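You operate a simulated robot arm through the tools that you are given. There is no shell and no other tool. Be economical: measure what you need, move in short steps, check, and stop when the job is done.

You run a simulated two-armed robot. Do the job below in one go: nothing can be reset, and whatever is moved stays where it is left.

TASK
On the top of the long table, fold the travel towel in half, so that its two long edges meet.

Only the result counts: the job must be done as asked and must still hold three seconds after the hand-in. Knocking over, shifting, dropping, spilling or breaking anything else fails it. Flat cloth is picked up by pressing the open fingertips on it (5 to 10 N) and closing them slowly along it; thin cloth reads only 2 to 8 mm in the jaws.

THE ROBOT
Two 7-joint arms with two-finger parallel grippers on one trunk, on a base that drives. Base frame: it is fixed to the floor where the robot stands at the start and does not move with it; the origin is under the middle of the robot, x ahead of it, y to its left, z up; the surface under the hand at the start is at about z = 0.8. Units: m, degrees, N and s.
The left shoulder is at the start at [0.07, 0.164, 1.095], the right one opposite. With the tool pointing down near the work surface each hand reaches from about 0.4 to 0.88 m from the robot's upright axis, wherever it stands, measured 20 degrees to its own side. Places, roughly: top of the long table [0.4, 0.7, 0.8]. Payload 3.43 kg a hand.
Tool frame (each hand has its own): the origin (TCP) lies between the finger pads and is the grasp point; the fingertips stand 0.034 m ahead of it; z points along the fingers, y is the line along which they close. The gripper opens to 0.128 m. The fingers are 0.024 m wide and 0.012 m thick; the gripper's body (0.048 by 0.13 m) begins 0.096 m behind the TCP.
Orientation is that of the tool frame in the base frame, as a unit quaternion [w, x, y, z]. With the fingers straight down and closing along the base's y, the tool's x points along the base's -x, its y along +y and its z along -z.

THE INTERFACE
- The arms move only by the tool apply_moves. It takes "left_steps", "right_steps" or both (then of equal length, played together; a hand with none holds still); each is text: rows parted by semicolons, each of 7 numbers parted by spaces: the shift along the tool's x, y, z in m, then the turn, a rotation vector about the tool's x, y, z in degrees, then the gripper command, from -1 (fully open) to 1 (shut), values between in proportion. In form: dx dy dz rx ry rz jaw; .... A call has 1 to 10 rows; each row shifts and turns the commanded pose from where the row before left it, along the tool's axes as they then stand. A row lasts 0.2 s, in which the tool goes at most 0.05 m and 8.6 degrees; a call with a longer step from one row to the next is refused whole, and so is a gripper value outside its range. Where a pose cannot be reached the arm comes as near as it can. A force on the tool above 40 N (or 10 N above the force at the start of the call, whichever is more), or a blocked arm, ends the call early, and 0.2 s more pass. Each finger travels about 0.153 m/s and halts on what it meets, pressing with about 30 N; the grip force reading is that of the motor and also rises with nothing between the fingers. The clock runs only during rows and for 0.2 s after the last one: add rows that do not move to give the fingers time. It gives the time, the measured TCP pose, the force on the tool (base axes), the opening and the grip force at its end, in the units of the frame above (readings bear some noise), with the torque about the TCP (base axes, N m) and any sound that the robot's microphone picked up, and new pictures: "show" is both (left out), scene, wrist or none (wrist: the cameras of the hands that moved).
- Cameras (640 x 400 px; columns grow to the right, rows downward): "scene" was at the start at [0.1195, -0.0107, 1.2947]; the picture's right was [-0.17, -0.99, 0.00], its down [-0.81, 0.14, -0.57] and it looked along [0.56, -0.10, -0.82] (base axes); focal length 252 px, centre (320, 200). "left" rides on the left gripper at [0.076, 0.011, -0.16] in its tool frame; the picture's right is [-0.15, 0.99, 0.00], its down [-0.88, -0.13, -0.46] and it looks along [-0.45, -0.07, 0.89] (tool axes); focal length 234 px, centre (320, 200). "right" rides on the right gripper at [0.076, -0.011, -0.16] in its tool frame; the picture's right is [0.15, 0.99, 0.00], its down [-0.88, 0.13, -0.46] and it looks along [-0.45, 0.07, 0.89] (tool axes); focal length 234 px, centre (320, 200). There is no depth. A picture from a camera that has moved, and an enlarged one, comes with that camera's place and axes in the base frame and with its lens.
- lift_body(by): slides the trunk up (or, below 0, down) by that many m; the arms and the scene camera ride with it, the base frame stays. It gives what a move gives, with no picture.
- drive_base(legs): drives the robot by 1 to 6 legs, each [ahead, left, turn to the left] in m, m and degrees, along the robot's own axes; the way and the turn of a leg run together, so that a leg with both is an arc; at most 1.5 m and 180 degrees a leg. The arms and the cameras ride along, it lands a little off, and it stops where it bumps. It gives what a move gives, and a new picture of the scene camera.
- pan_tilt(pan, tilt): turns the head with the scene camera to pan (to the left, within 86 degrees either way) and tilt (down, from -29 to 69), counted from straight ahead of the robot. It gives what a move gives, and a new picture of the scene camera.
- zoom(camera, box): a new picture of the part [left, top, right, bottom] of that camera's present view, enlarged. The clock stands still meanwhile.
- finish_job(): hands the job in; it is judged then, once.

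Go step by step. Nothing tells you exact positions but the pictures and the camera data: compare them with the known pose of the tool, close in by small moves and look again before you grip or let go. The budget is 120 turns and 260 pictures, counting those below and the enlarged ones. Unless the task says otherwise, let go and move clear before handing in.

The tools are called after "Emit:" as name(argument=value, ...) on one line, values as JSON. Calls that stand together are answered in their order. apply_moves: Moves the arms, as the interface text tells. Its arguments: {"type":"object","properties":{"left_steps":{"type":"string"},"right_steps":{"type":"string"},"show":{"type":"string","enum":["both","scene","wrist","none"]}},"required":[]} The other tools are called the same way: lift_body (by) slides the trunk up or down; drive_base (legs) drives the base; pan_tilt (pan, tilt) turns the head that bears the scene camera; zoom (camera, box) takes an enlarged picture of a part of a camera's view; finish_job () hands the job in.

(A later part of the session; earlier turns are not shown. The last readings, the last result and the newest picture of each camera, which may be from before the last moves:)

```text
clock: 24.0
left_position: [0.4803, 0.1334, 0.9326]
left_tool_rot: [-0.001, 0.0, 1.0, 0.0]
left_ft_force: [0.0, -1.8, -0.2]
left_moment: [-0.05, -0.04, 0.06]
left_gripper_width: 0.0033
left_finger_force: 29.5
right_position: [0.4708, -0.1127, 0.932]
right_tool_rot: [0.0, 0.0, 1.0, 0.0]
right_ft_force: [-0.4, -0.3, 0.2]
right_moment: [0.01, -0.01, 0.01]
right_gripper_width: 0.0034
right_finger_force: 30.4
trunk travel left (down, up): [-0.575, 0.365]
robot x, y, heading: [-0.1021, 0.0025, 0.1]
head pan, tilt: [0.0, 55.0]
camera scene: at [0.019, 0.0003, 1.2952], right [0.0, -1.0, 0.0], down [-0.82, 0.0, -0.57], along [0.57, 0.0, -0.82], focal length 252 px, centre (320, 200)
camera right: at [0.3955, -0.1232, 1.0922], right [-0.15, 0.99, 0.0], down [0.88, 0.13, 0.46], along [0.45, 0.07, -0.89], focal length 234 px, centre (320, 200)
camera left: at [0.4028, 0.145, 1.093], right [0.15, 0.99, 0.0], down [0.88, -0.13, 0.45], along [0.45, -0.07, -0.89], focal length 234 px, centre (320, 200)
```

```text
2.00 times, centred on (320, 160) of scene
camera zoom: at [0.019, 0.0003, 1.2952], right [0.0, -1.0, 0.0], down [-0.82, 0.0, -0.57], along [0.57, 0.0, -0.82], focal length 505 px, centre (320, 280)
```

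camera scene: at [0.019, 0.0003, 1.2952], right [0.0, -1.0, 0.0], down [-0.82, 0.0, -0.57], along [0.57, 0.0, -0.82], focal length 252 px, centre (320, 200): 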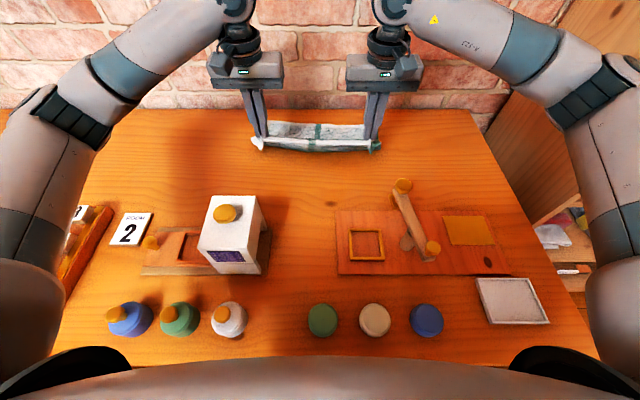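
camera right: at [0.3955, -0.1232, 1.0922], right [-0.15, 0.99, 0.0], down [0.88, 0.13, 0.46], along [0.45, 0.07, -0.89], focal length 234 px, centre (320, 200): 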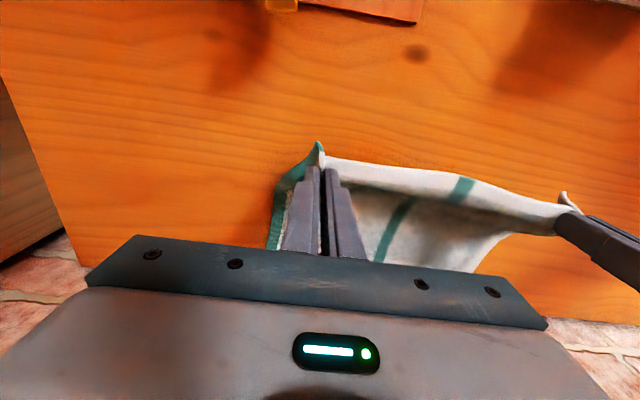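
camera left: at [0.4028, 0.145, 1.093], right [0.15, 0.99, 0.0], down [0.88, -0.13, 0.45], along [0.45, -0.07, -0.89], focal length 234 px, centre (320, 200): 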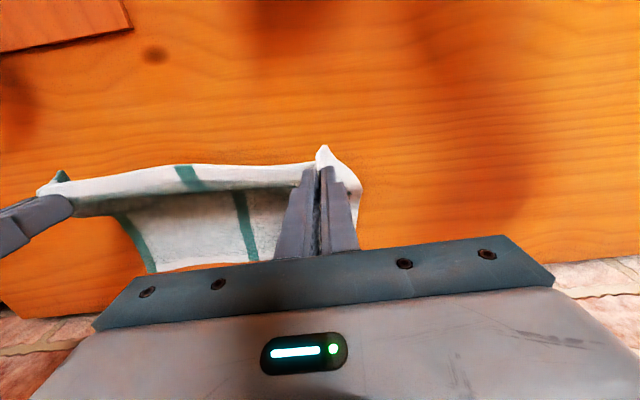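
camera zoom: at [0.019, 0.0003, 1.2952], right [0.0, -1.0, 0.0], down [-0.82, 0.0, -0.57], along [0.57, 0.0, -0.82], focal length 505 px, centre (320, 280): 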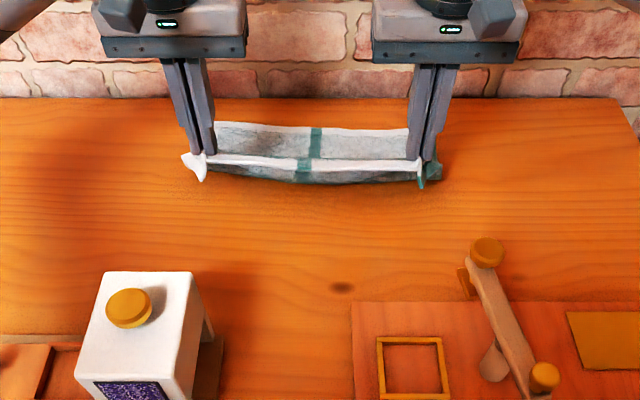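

The edge is held cleanly, and the far edge now sits at x ≈ 0.656 left, 0.645 right. I continue the arc over the fold line.

Emit:
apply_moves(left_steps="-.03 0 -.012 0 0 0 1;-.03 0 -.006 0 0 0 1;-.03 0 .004 0 0 0 1;-.025 .002 .015 0 0 0 1;-.02 .001 .02 0 0 0 1;0 0 0 0 0 0 1", right_steps="-.03 0 -.012 0 0 0 1;-.03 0 -.006 0 0 0 1;-.03 0 .004 0 0 0 1;-.025 -.002 .015 0 0 0 1;-.02 -.001 .02 0 0 0 1;0 0 0 0 0 0 1")

Emit:
zoom(camera="scene", box=[200, 60, 440, 210])

```text
clock: 25.4
left_position: [0.6152, 0.1364, 0.9118]
left_tool_rot: [0.001, 0.0, 1.0, 0.0]
left_ft_force: [-1.2, -3.0, -0.7]
left_moment: [-0.15, 0.0, 0.04]
left_gripper_width: 0.0034
left_finger_force: 29.6
right_position: [0.6057, -0.1149, 0.9117]
right_tool_rot: [0.001, 0.0, 1.0, -0.001]
right_ft_force: [-0.1, 4.0, 0.5]
right_moment: [0.15, -0.02, 0.0]
right_gripper_width: 0.0032
right_finger_force: 29.8
trunk travel left (down, up): [-0.575, 0.365]
robot x, y, heading: [-0.1018, 0.0021, -0.1]
head pan, tilt: [0.0, 55.0]
camera scene: at [0.0188, 0.0003, 1.2953], right [0.0, -1.0, 0.0], down [-0.82, 0.0, -0.57], along [0.57, 0.0, -0.82], focal length 252 px, centre (320, 200)
camera right: at [0.5305, -0.1259, 1.0711], right [-0.15, 0.99, 0.0], down [0.88, 0.13, 0.46], along [0.45, 0.07, -0.89], focal length 234 px, centre (320, 200)
camera left: at [0.537, 0.1473, 1.0724], right [0.15, 0.99, 0.0], down [0.88, -0.13, 0.46], along [0.45, -0.07, -0.89], focal length 234 px, centre (320, 200)
```

scene: 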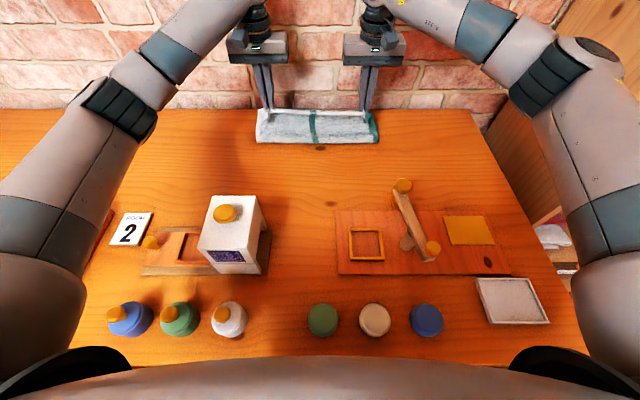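
right: 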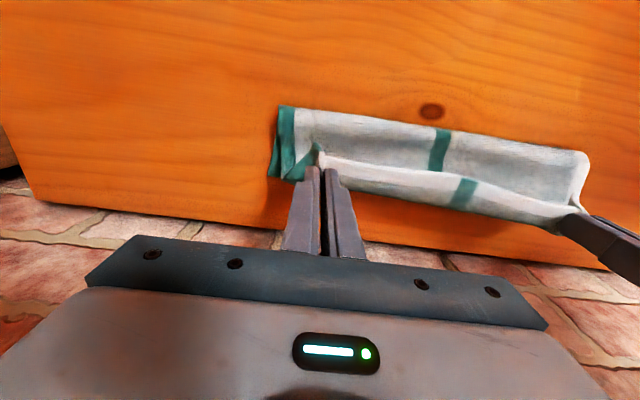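
left: 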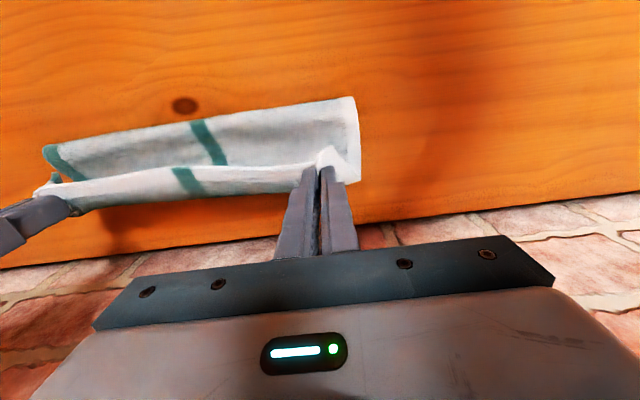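

```text
2.67 times, centred on (320, 135) of scene
camera zoom: at [0.0188, 0.0003, 1.2953], right [0.0, -1.0, 0.0], down [-0.82, 0.0, -0.57], along [0.57, 0.0, -0.82], focal length 673 px, centre (320, 373)
```

zoom: 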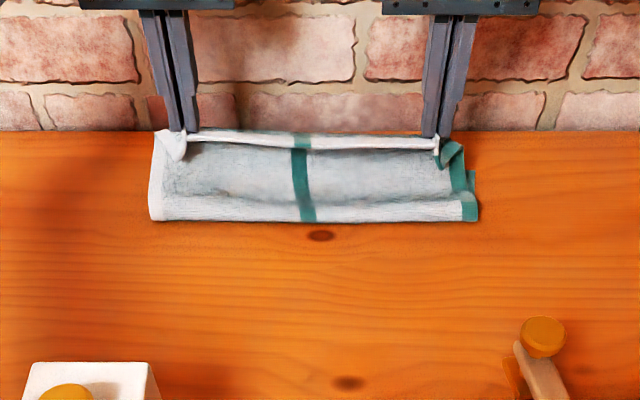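

The lower layer still ends at x ≈ 0.654 left, 0.644 right, and the upper layer has slack that should roll back when lowered. I bring the held edge down onto the far edge.

Emit:
apply_moves(left_steps="-.02 0 .02 0 0 0 1;-.015 0 .02 0 0 0 1;-.005 0 .018 0 0 0 1;0 0 0 0 0 0 1", right_steps="-.02 0 .02 0 0 0 1;-.015 0 .02 0 0 0 1;-.005 0 .018 0 0 0 1;0 0 0 0 0 0 1")

Emit:
zoom(camera="scene", box=[200, 60, 440, 210])

```text
clock: 26.4
left_position: [0.6555, 0.1358, 0.8531]
left_tool_rot: [0.0, 0.0, 1.0, -0.001]
left_ft_force: [-0.3, -4.3, 0.5]
left_moment: [-0.16, 0.0, 0.06]
left_gripper_width: 0.0035
left_finger_force: 29.3
right_position: [0.6461, -0.1152, 0.856]
right_tool_rot: [0.0, 0.0, 1.0, -0.001]
right_ft_force: [-0.4, 4.5, 0.2]
right_moment: [0.17, -0.02, -0.01]
right_gripper_width: 0.0034
right_finger_force: 30.1
trunk travel left (down, up): [-0.575, 0.365]
robot x, y, heading: [-0.0984, 0.0025, 0.1]
head pan, tilt: [0.0, 55.0]
camera scene: at [0.0192, 0.0003, 1.2952], right [0.0, -1.0, 0.0], down [-0.82, 0.0, -0.57], along [0.57, 0.0, -0.82], focal length 252 px, centre (320, 200)
camera right: at [0.5713, -0.1259, 1.0138], right [-0.15, 0.99, 0.0], down [0.88, 0.13, 0.46], along [0.45, 0.07, -0.89], focal length 234 px, centre (320, 200)
camera left: at [0.5788, 0.1477, 1.0139], right [0.15, 0.99, 0.0], down [0.88, -0.13, 0.46], along [0.45, -0.07, -0.89], focal length 234 px, centre (320, 200)
```

scene: 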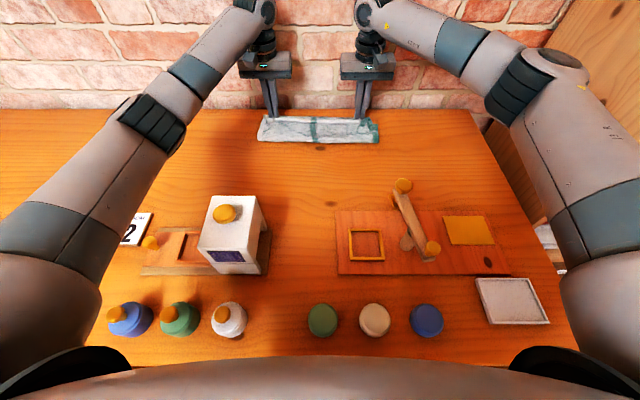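
right: 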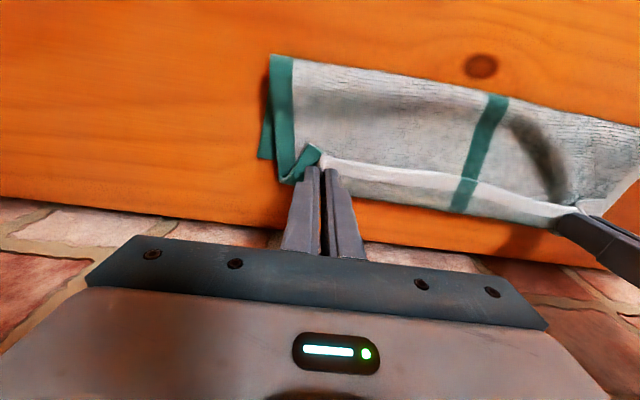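
left: 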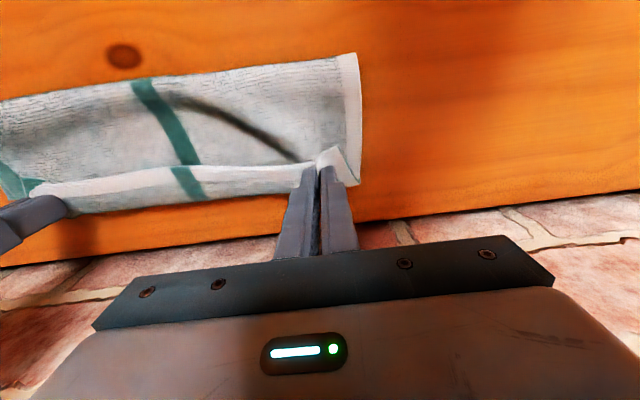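

```text
2.67 times, centred on (320, 135) of scene
camera zoom: at [0.0192, 0.0003, 1.2952], right [0.0, -1.0, 0.0], down [-0.82, 0.0, -0.57], along [0.57, 0.0, -0.82], focal length 673 px, centre (320, 373)
```

zoom: 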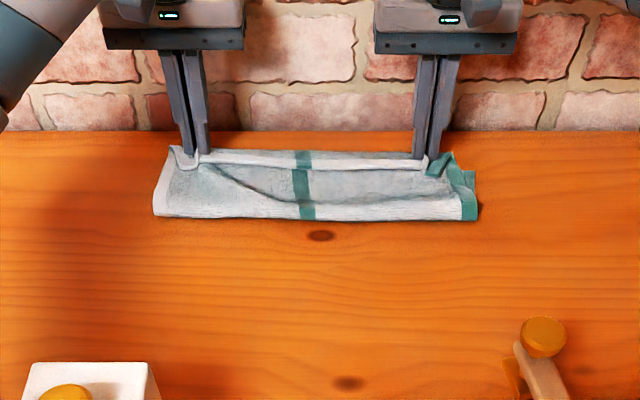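

The edge is lying curled back over itself because the hands kept their direction. The wall sits right behind, so I'll raise, move 35 mm back toward the robot and tilt the fingertips toward the robot (15°). That should help the hem roll outward.

Emit:
apply_moves(left_steps="0 0 -.02 0 0 0 1;.0175 0 -.015 0 7.5 0 1;.0175 0 0 0 7.5 0 1;0 0 0 0 0 0 1;-.0039 0 .0145 0 0 0 1;-.0039 0 .0145 0 0 0 1;0 0 0 0 0 0 1", right_steps="0 0 -.02 0 0 0 1;.0175 0 -.015 0 7.5 0 1;.0175 0 0 0 7.5 0 1;0 0 0 0 0 0 1;-.0039 0 .0145 0 0 0 1;-.0039 0 .0145 0 0 0 1;0 0 0 0 0 0 1")

Emit:
zoom(camera="scene", box=[240, 80, 400, 180])

```text
clock: 28.0
left_position: [0.621, 0.1366, 0.8595]
left_tool_rot: [-0.132, -0.001, 0.991, 0.0]
left_ft_force: [-0.2, -4.3, -0.1]
left_moment: [-0.13, 0.01, 0.06]
left_gripper_width: 0.0035
left_finger_force: 30.0
right_position: [0.6115, -0.1136, 0.8611]
right_tool_rot: [-0.13, 0.0, 0.991, 0.0]
right_ft_force: [0.1, 3.4, -0.7]
right_moment: [0.13, -0.01, -0.03]
right_gripper_width: 0.0033
right_finger_force: 30.5
trunk travel left (down, up): [-0.575, 0.365]
robot x, y, heading: [-0.1009, 0.0007, -0.1]
head pan, tilt: [0.0, 55.0]
camera scene: at [0.0195, 0.0004, 1.2952], right [0.0, -1.0, 0.0], down [-0.82, 0.0, -0.57], along [0.57, 0.0, -0.82], focal length 252 px, centre (320, 200)
camera right: at [0.5805, -0.1256, 1.0337], right [-0.14, 0.99, 0.04], down [0.97, 0.13, 0.21], along [0.2, 0.07, -0.98], focal length 234 px, centre (320, 200)
camera left: at [0.5873, 0.148, 1.0345], right [0.14, 0.99, -0.04], down [0.97, -0.13, 0.21], along [0.2, -0.07, -0.98], focal length 234 px, centre (320, 200)
```

scene: 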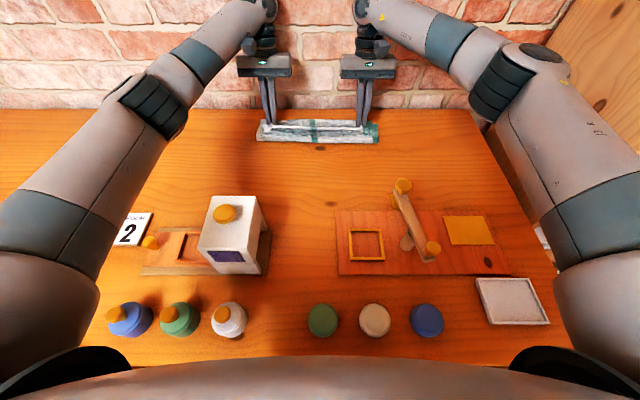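
right: 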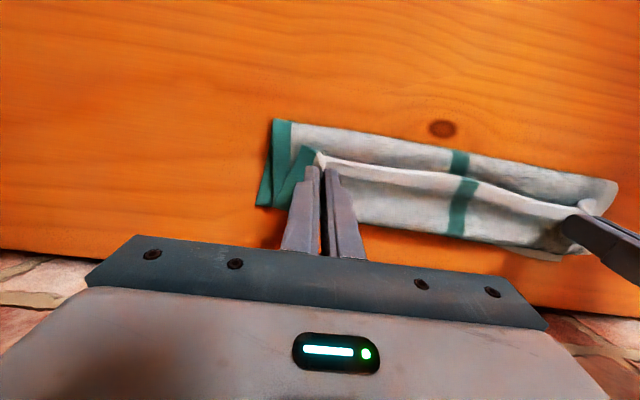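
left: 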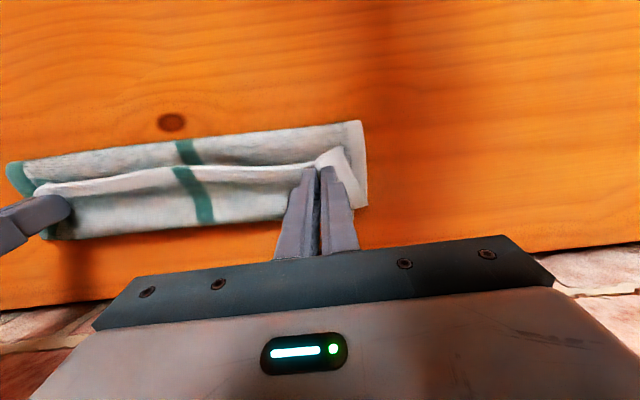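

```text
4.00 times, centred on (320, 130) of scene
camera zoom: at [0.0195, 0.0004, 1.2952], right [0.0, -1.0, 0.0], down [-0.82, 0.0, -0.57], along [0.57, 0.0, -0.82], focal length 1010 px, centre (320, 480)
```

zoom: 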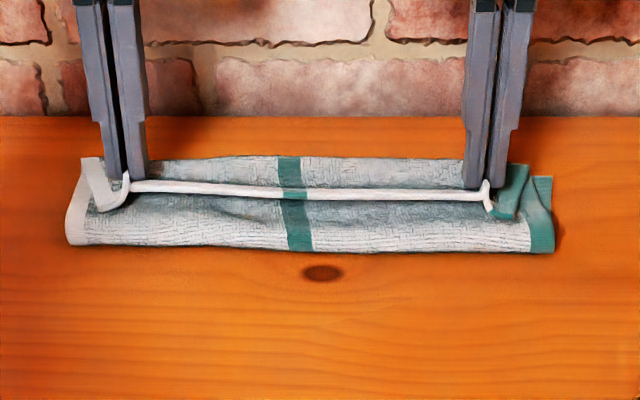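

Now the hem stands up instead of lying back, but its slack bulges outward. I'll lower slightly, open slowly and watch how the hem settles; then it can be rolled outward with the fingertips.

Emit:
apply_moves(left_steps="-.002 0 .0077 0 0 0 1;0 0 0 0 0 0 .95;0 0 0 0 0 0 .85;0 0 0 0 0 0 .75;0 0 0 0 0 0 .6;0 0 0 0 0 0 .5;0 0 0 0 0 0 .5", right_steps="-.002 0 .0077 0 0 0 1;0 0 0 0 0 0 .95;0 0 0 0 0 0 .85;0 0 0 0 0 0 .75;0 0 0 0 0 0 .6;0 0 0 0 0 0 .5;0 0 0 0 0 0 .5")

Emit:
zoom(camera="scene", box=[240, 80, 400, 180])

```text
clock: 29.6
left_position: [0.6206, 0.1378, 0.8506]
left_tool_rot: [-0.132, 0.0, 0.991, 0.0]
left_ft_force: [0.1, -0.6, 0.8]
left_moment: [0.01, 0.01, 0.0]
left_gripper_width: 0.032
left_finger_force: 0.0
right_position: [0.6121, -0.115, 0.8519]
right_tool_rot: [-0.131, 0.0, 0.991, -0.001]
right_ft_force: [-0.5, 1.1, -0.1]
right_moment: [0.02, 0.02, -0.01]
right_gripper_width: 0.0317
right_finger_force: 0.0
trunk travel left (down, up): [-0.575, 0.365]
robot x, y, heading: [-0.1016, -0.0013, 0.2]
head pan, tilt: [0.0, 55.0]
camera scene: at [0.0198, 0.0003, 1.2951], right [0.0, -1.0, 0.0], down [-0.82, 0.0, -0.57], along [0.57, 0.0, -0.82], focal length 252 px, centre (320, 200)
camera right: at [0.5806, -0.1256, 1.0259], right [-0.14, 0.99, 0.04], down [0.97, 0.13, 0.21], along [0.2, 0.07, -0.98], focal length 234 px, centre (320, 200)
camera left: at [0.5875, 0.1482, 1.0261], right [0.14, 0.99, -0.04], down [0.97, -0.13, 0.21], along [0.2, -0.07, -0.98], focal length 234 px, centre (320, 200)
```

scene: 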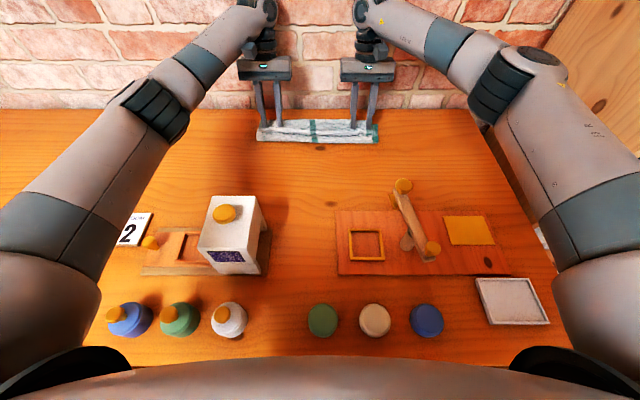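
right: 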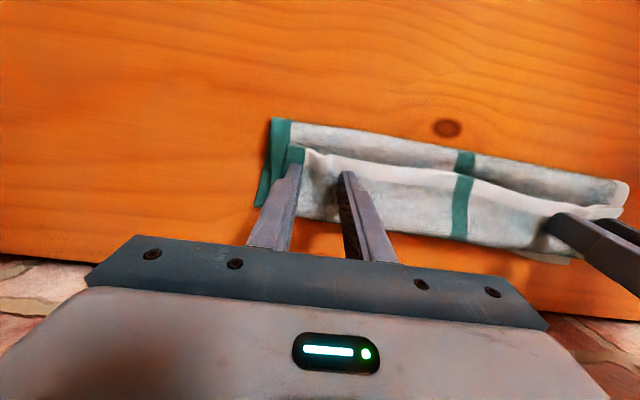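
left: 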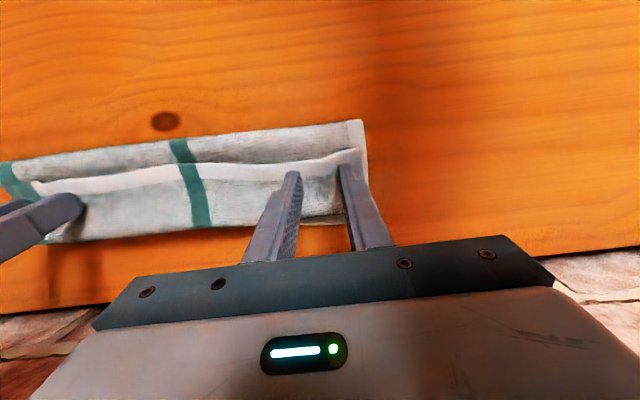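

```text
4.00 times, centred on (320, 130) of scene
camera zoom: at [0.0198, 0.0003, 1.2951], right [0.0, -1.0, 0.0], down [-0.82, 0.0, -0.57], along [0.57, 0.0, -0.82], focal length 1010 px, centre (320, 480)
```

zoom: 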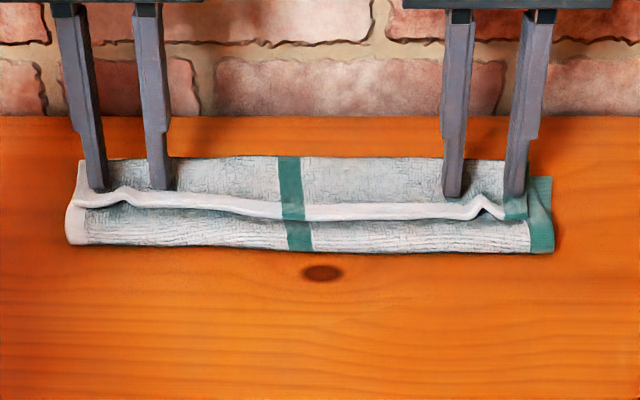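

The towel is now in a Z: the crease is too far forward and the hem is folded back. I'll re-close on the same ruffles, unfold back to flat, and redo the fold with a low pull so the cloth stays taut.

Emit:
apply_moves(left_steps="0 0 0 0 0 0 .62;0 0 0 0 0 0 .75;0 0 0 0 0 0 .87;0 0 0 0 0 0 1;0 0 0 0 0 0 1;.0039 0 -.0145 0 0 0 1;.0039 0 -.0145 0 0 0 1;0 0 0 0 0 0 1", right_steps="0 0 0 0 0 0 .62;0 0 0 0 0 0 .75;0 0 0 0 0 0 .87;0 0 0 0 0 0 1;0 0 0 0 0 0 1;.0039 0 -.0145 0 0 0 1;.0039 0 -.0145 0 0 0 1;0 0 0 0 0 0 1")

Emit:
zoom(camera="scene", box=[240, 80, 400, 180])

```text
clock: 31.4
left_position: [0.6223, 0.1371, 0.8803]
left_tool_rot: [-0.132, 0.0, 0.991, 0.0]
left_ft_force: [0.5, 0.0, -0.6]
left_moment: [0.01, 0.03, 0.0]
left_gripper_width: 0.0034
left_finger_force: 30.2
right_position: [0.6121, -0.1154, 0.8821]
right_tool_rot: [-0.131, 0.0, 0.991, -0.001]
right_ft_force: [0.4, 0.3, -0.3]
right_moment: [0.02, 0.01, -0.01]
right_gripper_width: 0.0024
right_finger_force: 30.0
trunk travel left (down, up): [-0.575, 0.365]
robot x, y, heading: [-0.1009, 0.0002, 0.0]
head pan, tilt: [0.0, 55.0]
camera scene: at [0.0202, 0.0003, 1.2951], right [0.0, -1.0, 0.0], down [-0.82, 0.0, -0.57], along [0.57, 0.0, -0.82], focal length 252 px, centre (320, 200)
camera right: at [0.5812, -0.1256, 1.055], right [-0.14, 0.99, 0.04], down [0.97, 0.13, 0.21], along [0.2, 0.07, -0.98], focal length 234 px, centre (320, 200)
camera left: at [0.5886, 0.1477, 1.0564], right [0.14, 0.99, -0.04], down [0.97, -0.13, 0.21], along [0.2, -0.07, -0.98], focal length 234 px, centre (320, 200)
```

scene: 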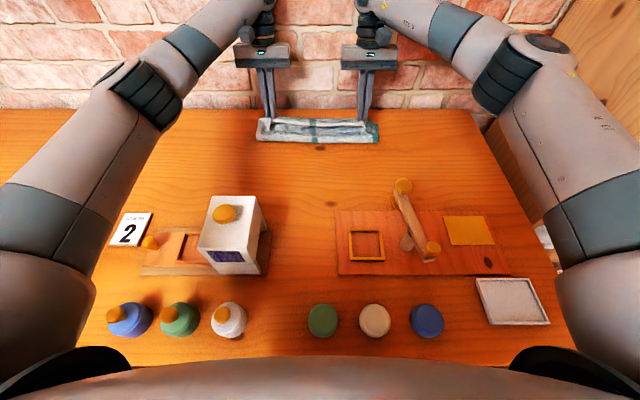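
right: 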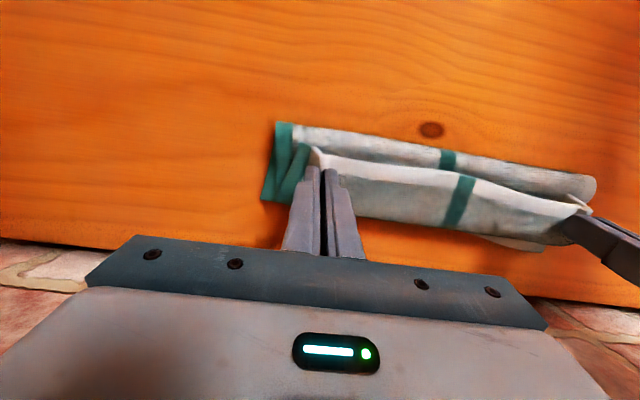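
left: 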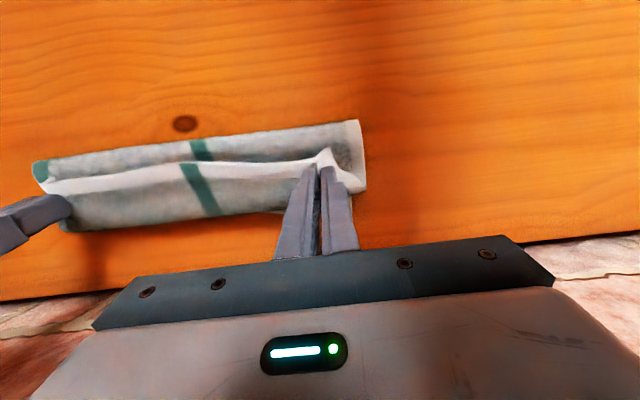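

```text
4.00 times, centred on (320, 130) of scene
camera zoom: at [0.0202, 0.0003, 1.2951], right [0.0, -1.0, 0.0], down [-0.82, 0.0, -0.57], along [0.57, 0.0, -0.82], focal length 1010 px, centre (320, 480)
```

zoom: 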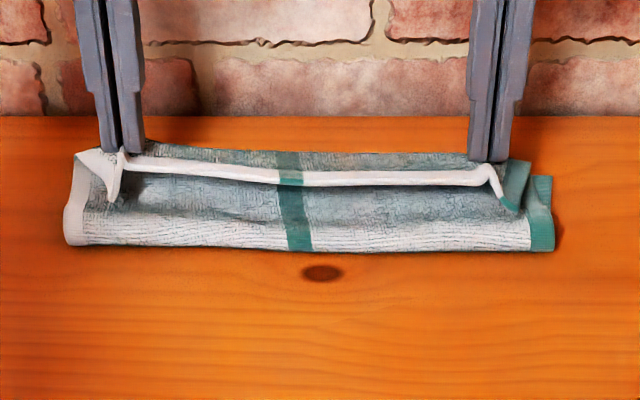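

Both hems are regripped. I now unfold back toward the robot in an arc.

Emit:
apply_moves(left_steps="0 0 -.01 0 -7.5 0 1;.02 0 -.02 0 -7.5 0 1;.04 0 -.02 0 0 0 1;.04 0 -.005 0 0 0 1;.04 0 .01 0 0 0 1;.03 0 .03 0 0 0 1;.02 0 .03 0 0 0 1;.01 0 .005 0 0 0 1;0 0 0 0 0 0 1", right_steps="0 0 -.01 0 -7.5 0 1;.02 0 -.02 0 -7.5 0 1;.04 0 -.02 0 0 0 1;.04 0 -.005 0 0 0 1;.04 0 .01 0 0 0 1;.03 0 .03 0 0 0 1;.02 0 .03 0 0 0 1;.01 0 .005 0 0 0 1;0 0 0 0 0 0 1")

Emit:
zoom(camera="scene", box=[200, 80, 440, 230])

```text
clock: 33.4
left_position: [0.425, 0.1359, 0.8663]
left_tool_rot: [0.0, -0.001, 1.0, 0.0]
left_ft_force: [-0.8, -0.2, 0.8]
left_moment: [-0.04, 0.03, 0.02]
left_gripper_width: 0.0036
left_finger_force: 30.3
right_position: [0.4169, -0.1148, 0.864]
right_tool_rot: [0.001, 0.0, 1.0, -0.001]
right_ft_force: [-0.2, 0.0, 0.3]
right_moment: [0.01, 0.02, 0.05]
right_gripper_width: 0.0022
right_finger_force: 29.9
trunk travel left (down, up): [-0.575, 0.365]
robot x, y, heading: [-0.1022, 0.0001, -0.0]
head pan, tilt: [0.0, 55.0]
camera scene: at [0.02, 0.0004, 1.2951], right [0.0, -1.0, 0.0], down [-0.82, 0.0, -0.57], along [0.57, 0.0, -0.82], focal length 252 px, centre (320, 200)
camera right: at [0.3418, -0.1258, 1.023], right [-0.15, 0.99, 0.0], down [0.88, 0.13, 0.46], along [0.45, 0.07, -0.89], focal length 234 px, centre (320, 200)
camera left: at [0.3474, 0.1471, 1.0259], right [0.15, 0.99, 0.0], down [0.88, -0.13, 0.45], along [0.45, -0.07, -0.89], focal length 234 px, centre (320, 200)
```

scene: 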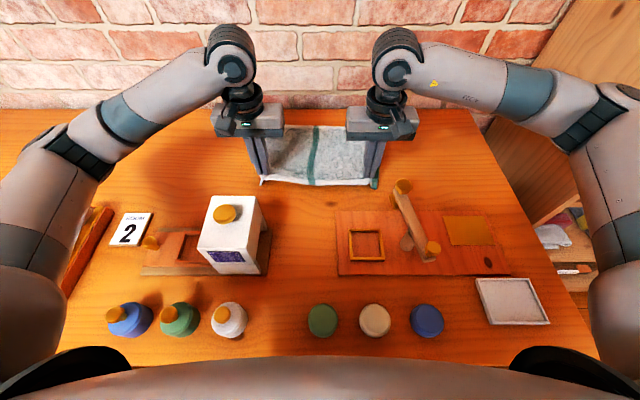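
right: 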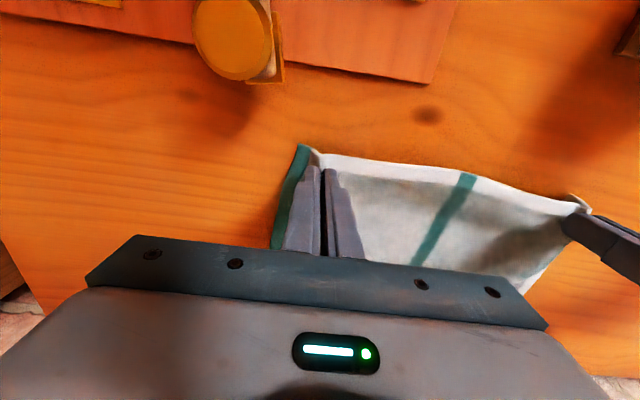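
left: 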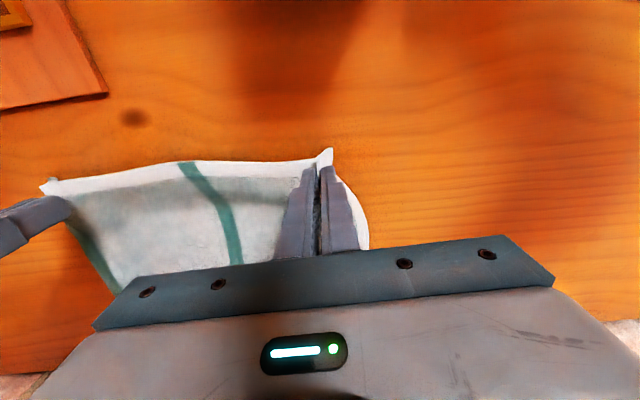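

```text
2.67 times, centred on (320, 155) of scene
camera zoom: at [0.02, 0.0004, 1.2951], right [0.0, -1.0, 0.0], down [-0.82, 0.0, -0.57], along [0.57, 0.0, -0.82], focal length 673 px, centre (320, 320)
```

zoom: 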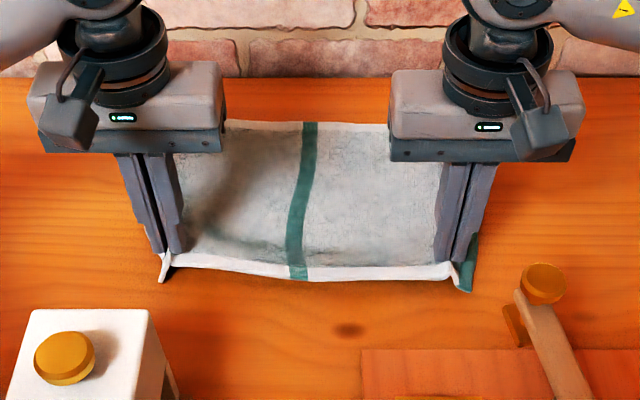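

The towel unfolded flat. I set it down, open, back off, tilt 20° again and regrip right at the edge.

Emit:
apply_moves(left_steps="0 0 .013 0 0 0 1;0 .001 .012 0 0 0 1;0 0 0 0 0 0 .9;0 0 0 0 0 0 .75;0 0 0 0 0 0 .6;0 0 0 0 0 0 .45;0 0 -.03 0 0 0 .5;0 0 -.03 0 -6.67 0 .5;0 0 0 0 -6.67 0 .5;0 0 0 0 -6.66 0 .5", right_steps="0 0 .013 0 0 0 1;0 -.001 .010 0 0 0 1;0 0 0 0 0 0 .9;0 0 0 0 0 0 .75;0 0 0 0 0 0 .6;0 0 0 0 0 0 .45;0 0 -.03 0 0 0 .5;0 0 -.03 0 -6.67 0 .5;0 0 0 0 -6.67 0 .5;0 0 0 0 -6.66 0 .5")

Emit:
zoom(camera="scene", box=[200, 80, 440, 230])

```text
clock: 35.6
left_position: [0.4252, 0.1368, 0.9001]
left_tool_rot: [0.174, 0.0, 0.985, 0.0]
left_ft_force: [0.2, -1.1, -0.1]
left_moment: [0.02, -0.05, 0.01]
left_gripper_width: 0.0323
left_finger_force: 0.0
right_position: [0.4156, -0.1175, 0.9021]
right_tool_rot: [0.175, 0.0, 0.984, -0.001]
right_ft_force: [-1.3, 0.3, 0.4]
right_moment: [-0.02, -0.03, -0.01]
right_gripper_width: 0.0322
right_finger_force: 0.0
trunk travel left (down, up): [-0.575, 0.365]
robot x, y, heading: [-0.1032, -0.0034, 0.1]
head pan, tilt: [0.0, 55.0]
camera scene: at [0.0188, 0.0004, 1.2953], right [0.0, -1.0, 0.0], down [-0.82, 0.0, -0.57], along [0.57, 0.0, -0.82], focal length 252 px, centre (320, 200)
camera right: at [0.2905, -0.1278, 1.0249], right [-0.14, 0.99, -0.05], down [0.67, 0.13, 0.73], along [0.73, 0.07, -0.68], focal length 234 px, centre (320, 200)
camera left: at [0.2973, 0.1488, 1.0247], right [0.14, 0.99, 0.05], down [0.67, -0.13, 0.73], along [0.73, -0.07, -0.68], focal length 234 px, centre (320, 200)
```

scene: 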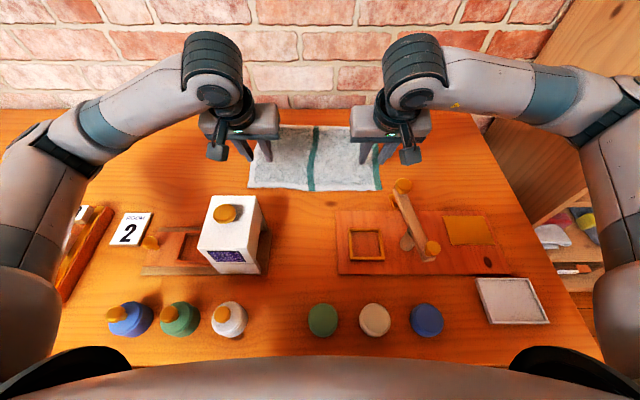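
right: 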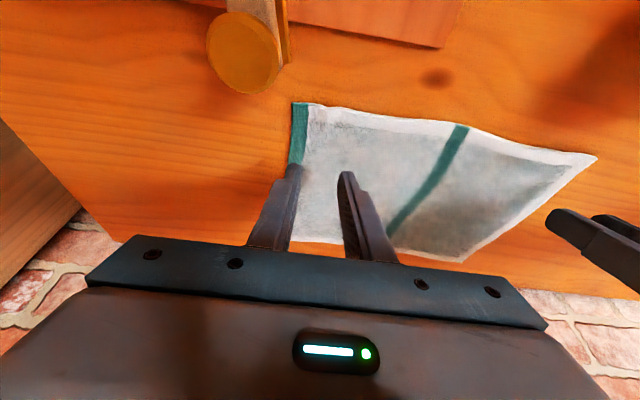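
left: 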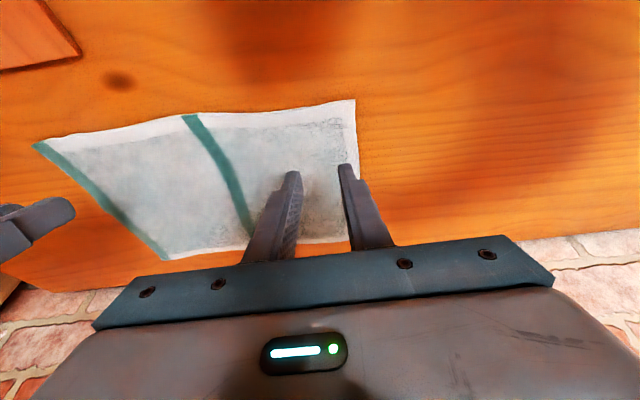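

```text
2.67 times, centred on (320, 155) of scene
camera zoom: at [0.0188, 0.0004, 1.2953], right [0.0, -1.0, 0.0], down [-0.82, 0.0, -0.57], along [0.57, 0.0, -0.82], focal length 673 px, centre (320, 320)
```

zoom: 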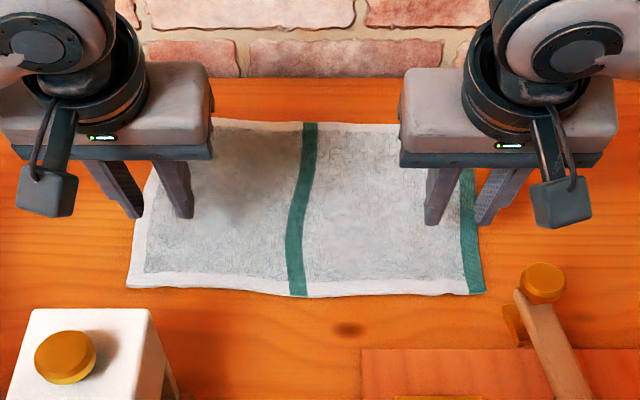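

The towel is flat, its near edge now at x ≈ 0.397 left, 0.392 right, and its far edge at about 0.63. The box knob reaches about z 0.97 near the left wrist camera, so I use only a 10° tilt here and lower to just above the edge.

Emit:
apply_moves(left_steps="0 0 0 0 5 0 .5;0 0 0 0 5 0 .5;.0107 0 .0174 0 0 0 .5;.0107 0 .0174 0 0 0 .5;.0016 0 .0089 0 0 0 .5;.0015 0 .0088 0 0 0 .5;0 0 0 0 0 0 .5", right_steps="0 0 0 0 5 0 .5;0 0 0 0 5 0 .5;.0087 .0005 .0188 0 0 0 .5;.0087 .0005 .0188 0 0 0 .5;.0016 0 .0089 0 0 0 .5;.0015 0 .0088 0 0 0 .5;0 0 0 0 0 0 .5")

```text
clock: 37.2
left_position: [0.4104, 0.136, 0.8427]
left_tool_rot: [0.087, -0.001, 0.996, 0.0]
left_ft_force: [-0.6, -0.2, 0.3]
left_moment: [-0.01, 0.01, -0.01]
left_gripper_width: 0.032
left_finger_force: 0.0
right_position: [0.4054, -0.1155, 0.8447]
right_tool_rot: [0.086, 0.0, 0.996, 0.0]
right_ft_force: [-0.3, 0.3, 0.4]
right_moment: [0.0, 0.03, 0.02]
right_gripper_width: 0.0316
right_finger_force: 0.1
trunk travel left (down, up): [-0.575, 0.365]
robot x, y, heading: [-0.1042, -0.0036, -0.1]
head pan, tilt: [0.0, 55.0]
camera scene: at [0.0196, 0.0003, 1.2952], right [0.0, -1.0, 0.0], down [-0.82, 0.0, -0.57], along [0.57, 0.0, -0.82], focal length 252 px, centre (320, 200)
camera right: at [0.3042, -0.1267, 0.9881], right [-0.14, 0.99, -0.03], down [0.79, 0.13, 0.6], along [0.6, 0.07, -0.8], focal length 234 px, centre (320, 200)
camera left: at [0.3072, 0.1483, 0.988], right [0.14, 0.99, 0.03], down [0.79, -0.13, 0.6], along [0.6, -0.07, -0.8], focal length 234 px, centre (320, 200)
```

scene: 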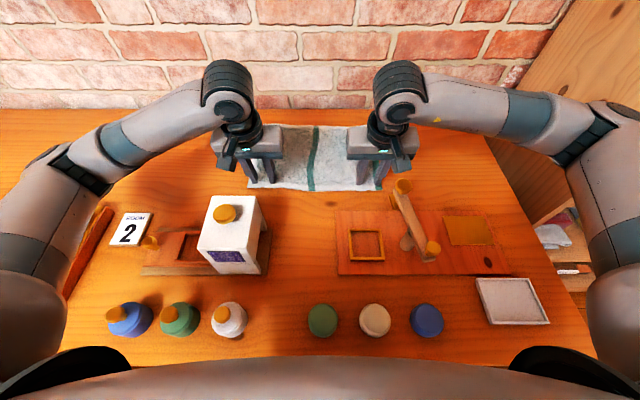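
right: 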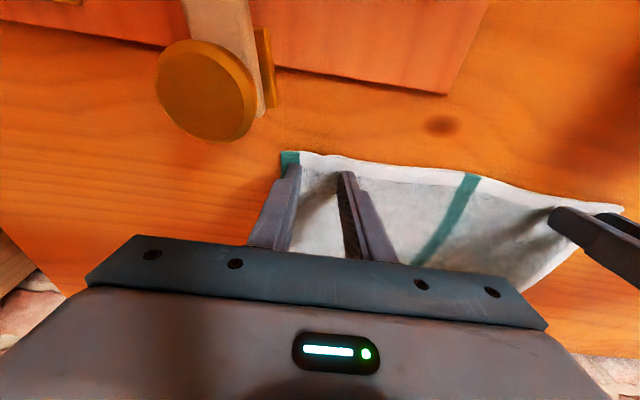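
left: 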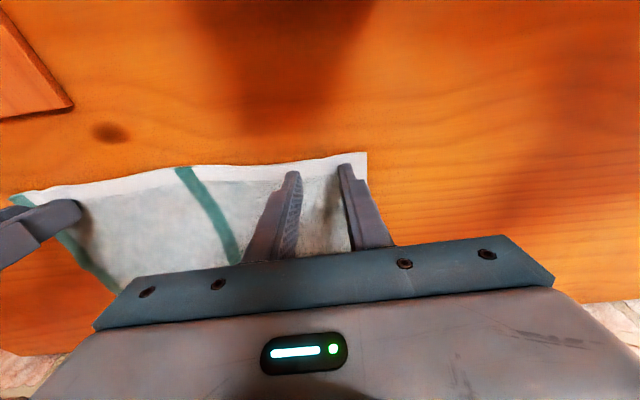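

Well aligned. I shift 4 mm closer to the edge and press down.

Emit:
apply_moves(left_steps=".004 0 -.0007 0 0 0 .5;.0005 0 .003 0 0 0 .5;.0003 0 .0015 0 0 0 .5;0 0 0 0 0 0 .5", right_steps=".004 0 -.0007 0 0 0 .5;.0005 0 .0035 0 0 0 .5;.0005 0 .0025 0 0 0 .5;0 0 0 0 0 0 .5", show="none")

```text
clock: 38.2
left_position: [0.4071, 0.1361, 0.8395]
left_tool_rot: [0.088, -0.001, 0.996, 0.0]
left_ft_force: [0.1, 0.6, 1.1]
left_moment: [0.01, 0.03, 0.01]
left_gripper_width: 0.0321
left_finger_force: 0.1
right_position: [0.4018, -0.1155, 0.8387]
right_tool_rot: [0.087, 0.0, 0.996, 0.0]
right_ft_force: [-0.9, -0.5, 4.5]
right_moment: [-0.03, 0.06, -0.02]
right_gripper_width: 0.0318
right_finger_force: 0.1
trunk travel left (down, up): [-0.575, 0.365]
robot x, y, heading: [-0.1029, 0.0004, 0.2]
head pan, tilt: [0.0, 55.0]
```

Just touching; I press 1–2 mm more and then close slowly in the same call.

Emit:
apply_moves(left_steps=".0003 0 .002 0 0 0 .5;0 0 0 0 0 0 .58;0 0 0 0 0 0 .65;0 0 0 0 0 0 .72;0 0 0 0 0 0 .79;0 0 0 0 0 0 .86;0 0 0 0 0 0 .93;0 0 0 0 0 0 1;0 0 0 0 0 0 1;0 0 0 0 0 0 1", right_steps=".0002 0 .001 0 0 0 .5;0 0 0 0 0 0 .58;0 0 0 0 0 0 .65;0 0 0 0 0 0 .72;0 0 0 0 0 0 .79;0 0 0 0 0 0 .86;0 0 0 0 0 0 .93;0 0 0 0 0 0 1;0 0 0 0 0 0 1;0 0 0 0 0 0 1", show="wrist")

```text
clock: 40.4
left_position: [0.4064, 0.1373, 0.838]
left_tool_rot: [0.087, 0.0, 0.996, 0.0]
left_ft_force: [-0.2, -10.5, 4.6]
left_moment: [-0.3, 0.02, -0.04]
left_gripper_width: 0.0036
left_finger_force: 30.2
right_position: [0.4011, -0.1146, 0.8386]
right_tool_rot: [0.088, 0.0, 0.996, 0.0]
right_ft_force: [1.1, 10.1, 14.3]
right_moment: [0.37, 0.04, 0.02]
right_gripper_width: 0.0043
right_finger_force: 30.4
trunk travel left (down, up): [-0.575, 0.365]
robot x, y, heading: [-0.106, 0.0013, 0.1]
head pan, tilt: [0.0, 55.0]
camera right: at [0.2991, -0.1254, 0.9813], right [-0.14, 0.99, -0.02], down [0.79, 0.13, 0.6], along [0.6, 0.07, -0.8], focal length 234 px, centre (320, 200)
camera left: at [0.302, 0.1487, 0.983], right [0.14, 0.99, 0.02], down [0.79, -0.13, 0.6], along [0.6, -0.07, -0.8], focal length 234 px, centre (320, 200)
```

right: 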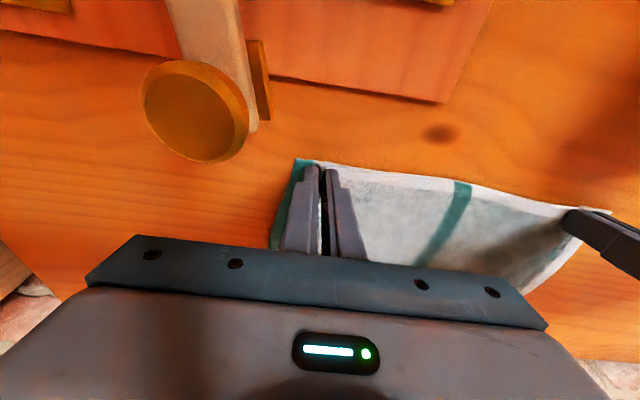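
left: 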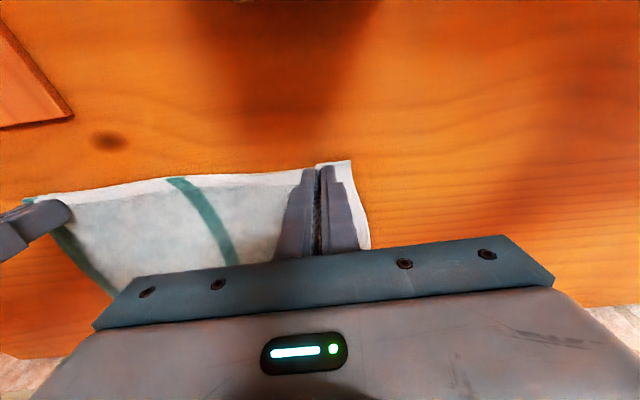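

Both edges are gripped (4 mm). I carry them over in a lower arc, turning the fingertips from +10° to −15° on the way.

Emit:
apply_moves(left_steps="-.0101 -.003 -.0287 0 0 0 1;-.0298 0 -.0252 0 0 0 1;-.0376 0 -.0116 0 6.25 0 1;-.0356 0 -.0077 0 6.25 0 1;-.0349 0 -.0035 0 6.25 0 1;-.0361 0 .0046 0 6.25 0 1;0 0 0 0 0 0 1", right_steps="-.0101 .003 -.0287 0 0 0 1;-.0298 0 -.0252 0 0 0 1;-.0376 0 -.0116 0 6.25 0 1;-.0356 0 -.0077 0 6.25 0 1;-.0349 0 -.0035 0 6.25 0 1;-.0361 0 .0046 0 6.25 0 1;0 0 0 0 0 0 1")

Emit:
zoom(camera="scene", box=[240, 80, 400, 180])

```text
clock: 42.0
left_position: [0.5749, 0.1344, 0.919]
left_tool_rot: [-0.13, -0.001, 0.991, 0.0]
left_ft_force: [-0.3, -5.1, 0.1]
left_moment: [-0.12, -0.06, 0.07]
left_gripper_width: 0.0035
left_finger_force: 29.8
right_position: [0.5714, -0.1132, 0.9165]
right_tool_rot: [-0.13, -0.002, 0.992, -0.001]
right_ft_force: [-0.7, 3.9, -0.3]
right_moment: [0.1, -0.05, -0.07]
right_gripper_width: 0.0038
right_finger_force: 29.8
trunk travel left (down, up): [-0.575, 0.365]
robot x, y, heading: [-0.1032, -0.0026, -0.1]
head pan, tilt: [0.0, 55.0]
camera scene: at [0.0178, 0.0004, 1.2954], right [0.0, -1.0, 0.0], down [-0.82, 0.0, -0.57], along [0.57, 0.0, -0.82], focal length 252 px, centre (320, 200)
camera right: at [0.5407, -0.1237, 1.0894], right [-0.14, 0.99, 0.04], down [0.97, 0.13, 0.21], along [0.21, 0.07, -0.98], focal length 234 px, centre (320, 200)
camera left: at [0.5421, 0.1456, 1.0942], right [0.14, 0.99, -0.04], down [0.97, -0.13, 0.21], along [0.21, -0.07, -0.98], focal length 234 px, centre (320, 200)
```

scene: 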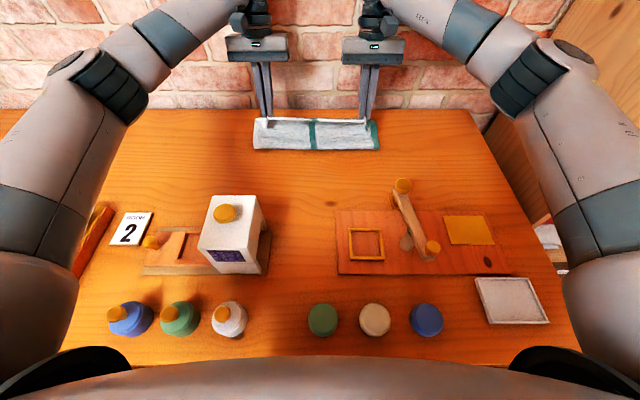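
right: 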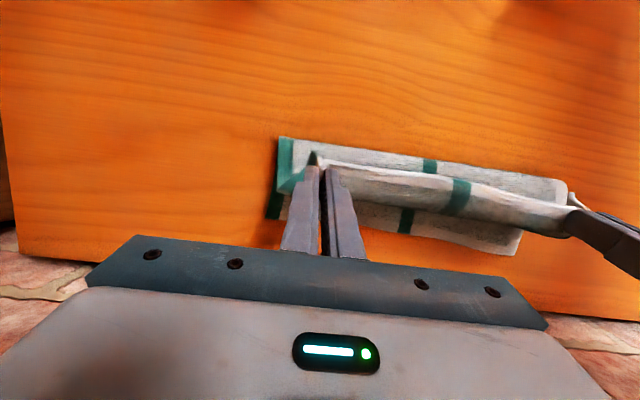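
left: 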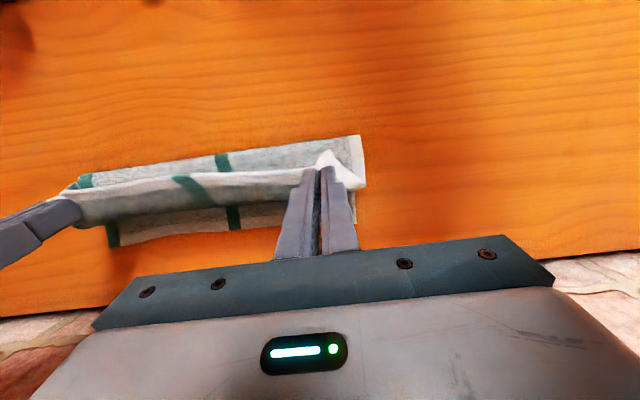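

```text
4.00 times, centred on (320, 130) of scene
camera zoom: at [0.0178, 0.0004, 1.2954], right [0.0, -1.0, 0.0], down [-0.82, 0.0, -0.57], along [0.57, 0.0, -0.82], focal length 1010 px, centre (320, 480)
```

zoom: 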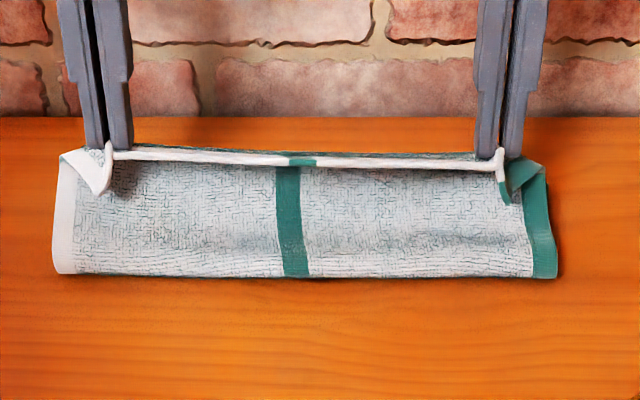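

Much better: the crease is at x ≈ 0.53, the lower far edge at 0.643 left and 0.633 right, and the hem edge points up. I continue forward and down, keeping the cloth taut and watching for contact with the wall.

Emit:
apply_moves(left_steps="-.0316 0 .0019 0 0 0 1;-.0316 0 .0019 0 0 0 1;-.0258 .001 .019 0 0 0 1;0 0 0 0 0 0 1", right_steps="-.0316 0 .0019 0 0 0 1;-.0280 0 .0019 0 0 0 1;-.0220 -.001 .019 0 0 0 1;0 0 0 0 0 0 1")

Emit:
zoom(camera="scene", box=[240, 80, 400, 180])

```text
clock: 43.0
left_position: [0.6419, 0.1298, 0.8946]
left_tool_rot: [-0.118, 0.004, 0.993, 0.002]
left_ft_force: [-0.2, -3.3, -0.3]
left_moment: [-0.12, 0.07, 0.05]
left_gripper_width: 0.0034
left_finger_force: 30.0
right_position: [0.6307, -0.1166, 0.8861]
right_tool_rot: [-0.122, 0.0, 0.993, 0.002]
right_ft_force: [-0.2, 4.1, -1.0]
right_moment: [0.1, 0.0, -0.06]
right_gripper_width: 0.0035
right_finger_force: 30.0
trunk travel left (down, up): [-0.575, 0.365]
robot x, y, heading: [-0.103, -0.002, 0.2]
head pan, tilt: [0.0, 55.0]
camera scene: at [-0.0026, -0.0028, 1.2978], right [0.0, -1.0, 0.0], down [-0.81, 0.0, -0.59], along [0.59, 0.0, -0.81], focal length 252 px, centre (320, 200)
camera right: at [0.5963, -0.1275, 1.0591], right [-0.14, 0.99, 0.04], down [0.96, 0.13, 0.23], along [0.22, 0.07, -0.97], focal length 234 px, centre (320, 200)
camera left: at [0.6045, 0.141, 1.0675], right [0.15, 0.99, -0.03], down [0.96, -0.14, 0.24], along [0.23, -0.07, -0.97], focal length 234 px, centre (320, 200)
```

scene: 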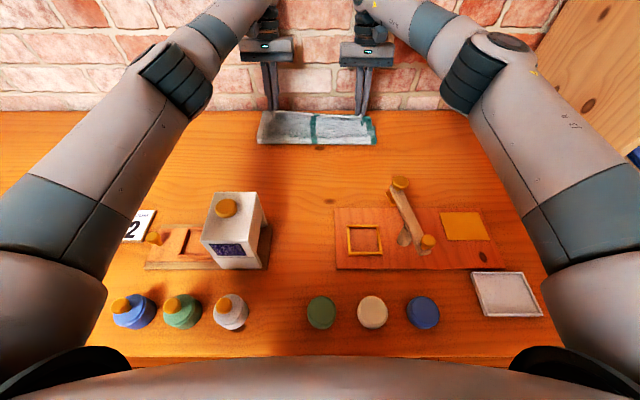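
right: 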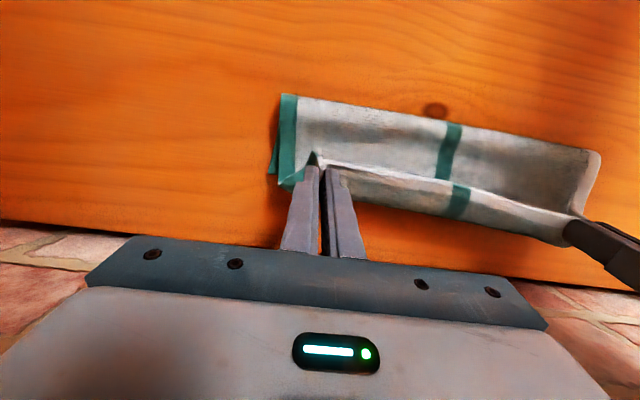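
left: 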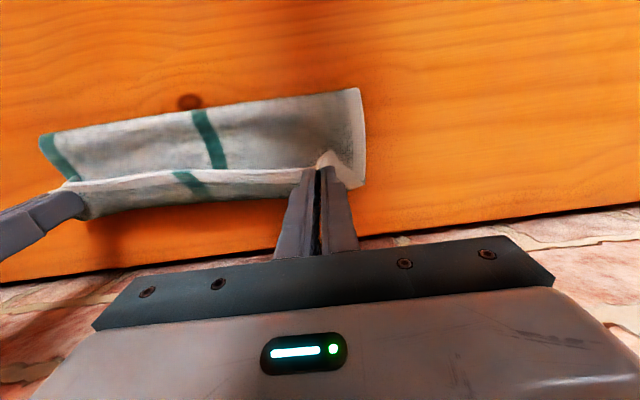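

```text
4.00 times, centred on (320, 130) of scene
camera zoom: at [-0.0026, -0.0028, 1.2978], right [0.0, -1.0, 0.0], down [-0.81, 0.0, -0.59], along [0.59, 0.0, -0.81], focal length 1010 px, centre (320, 480)
```

zoom: 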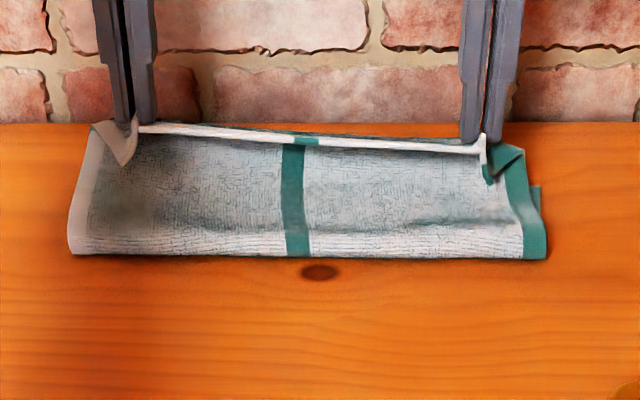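

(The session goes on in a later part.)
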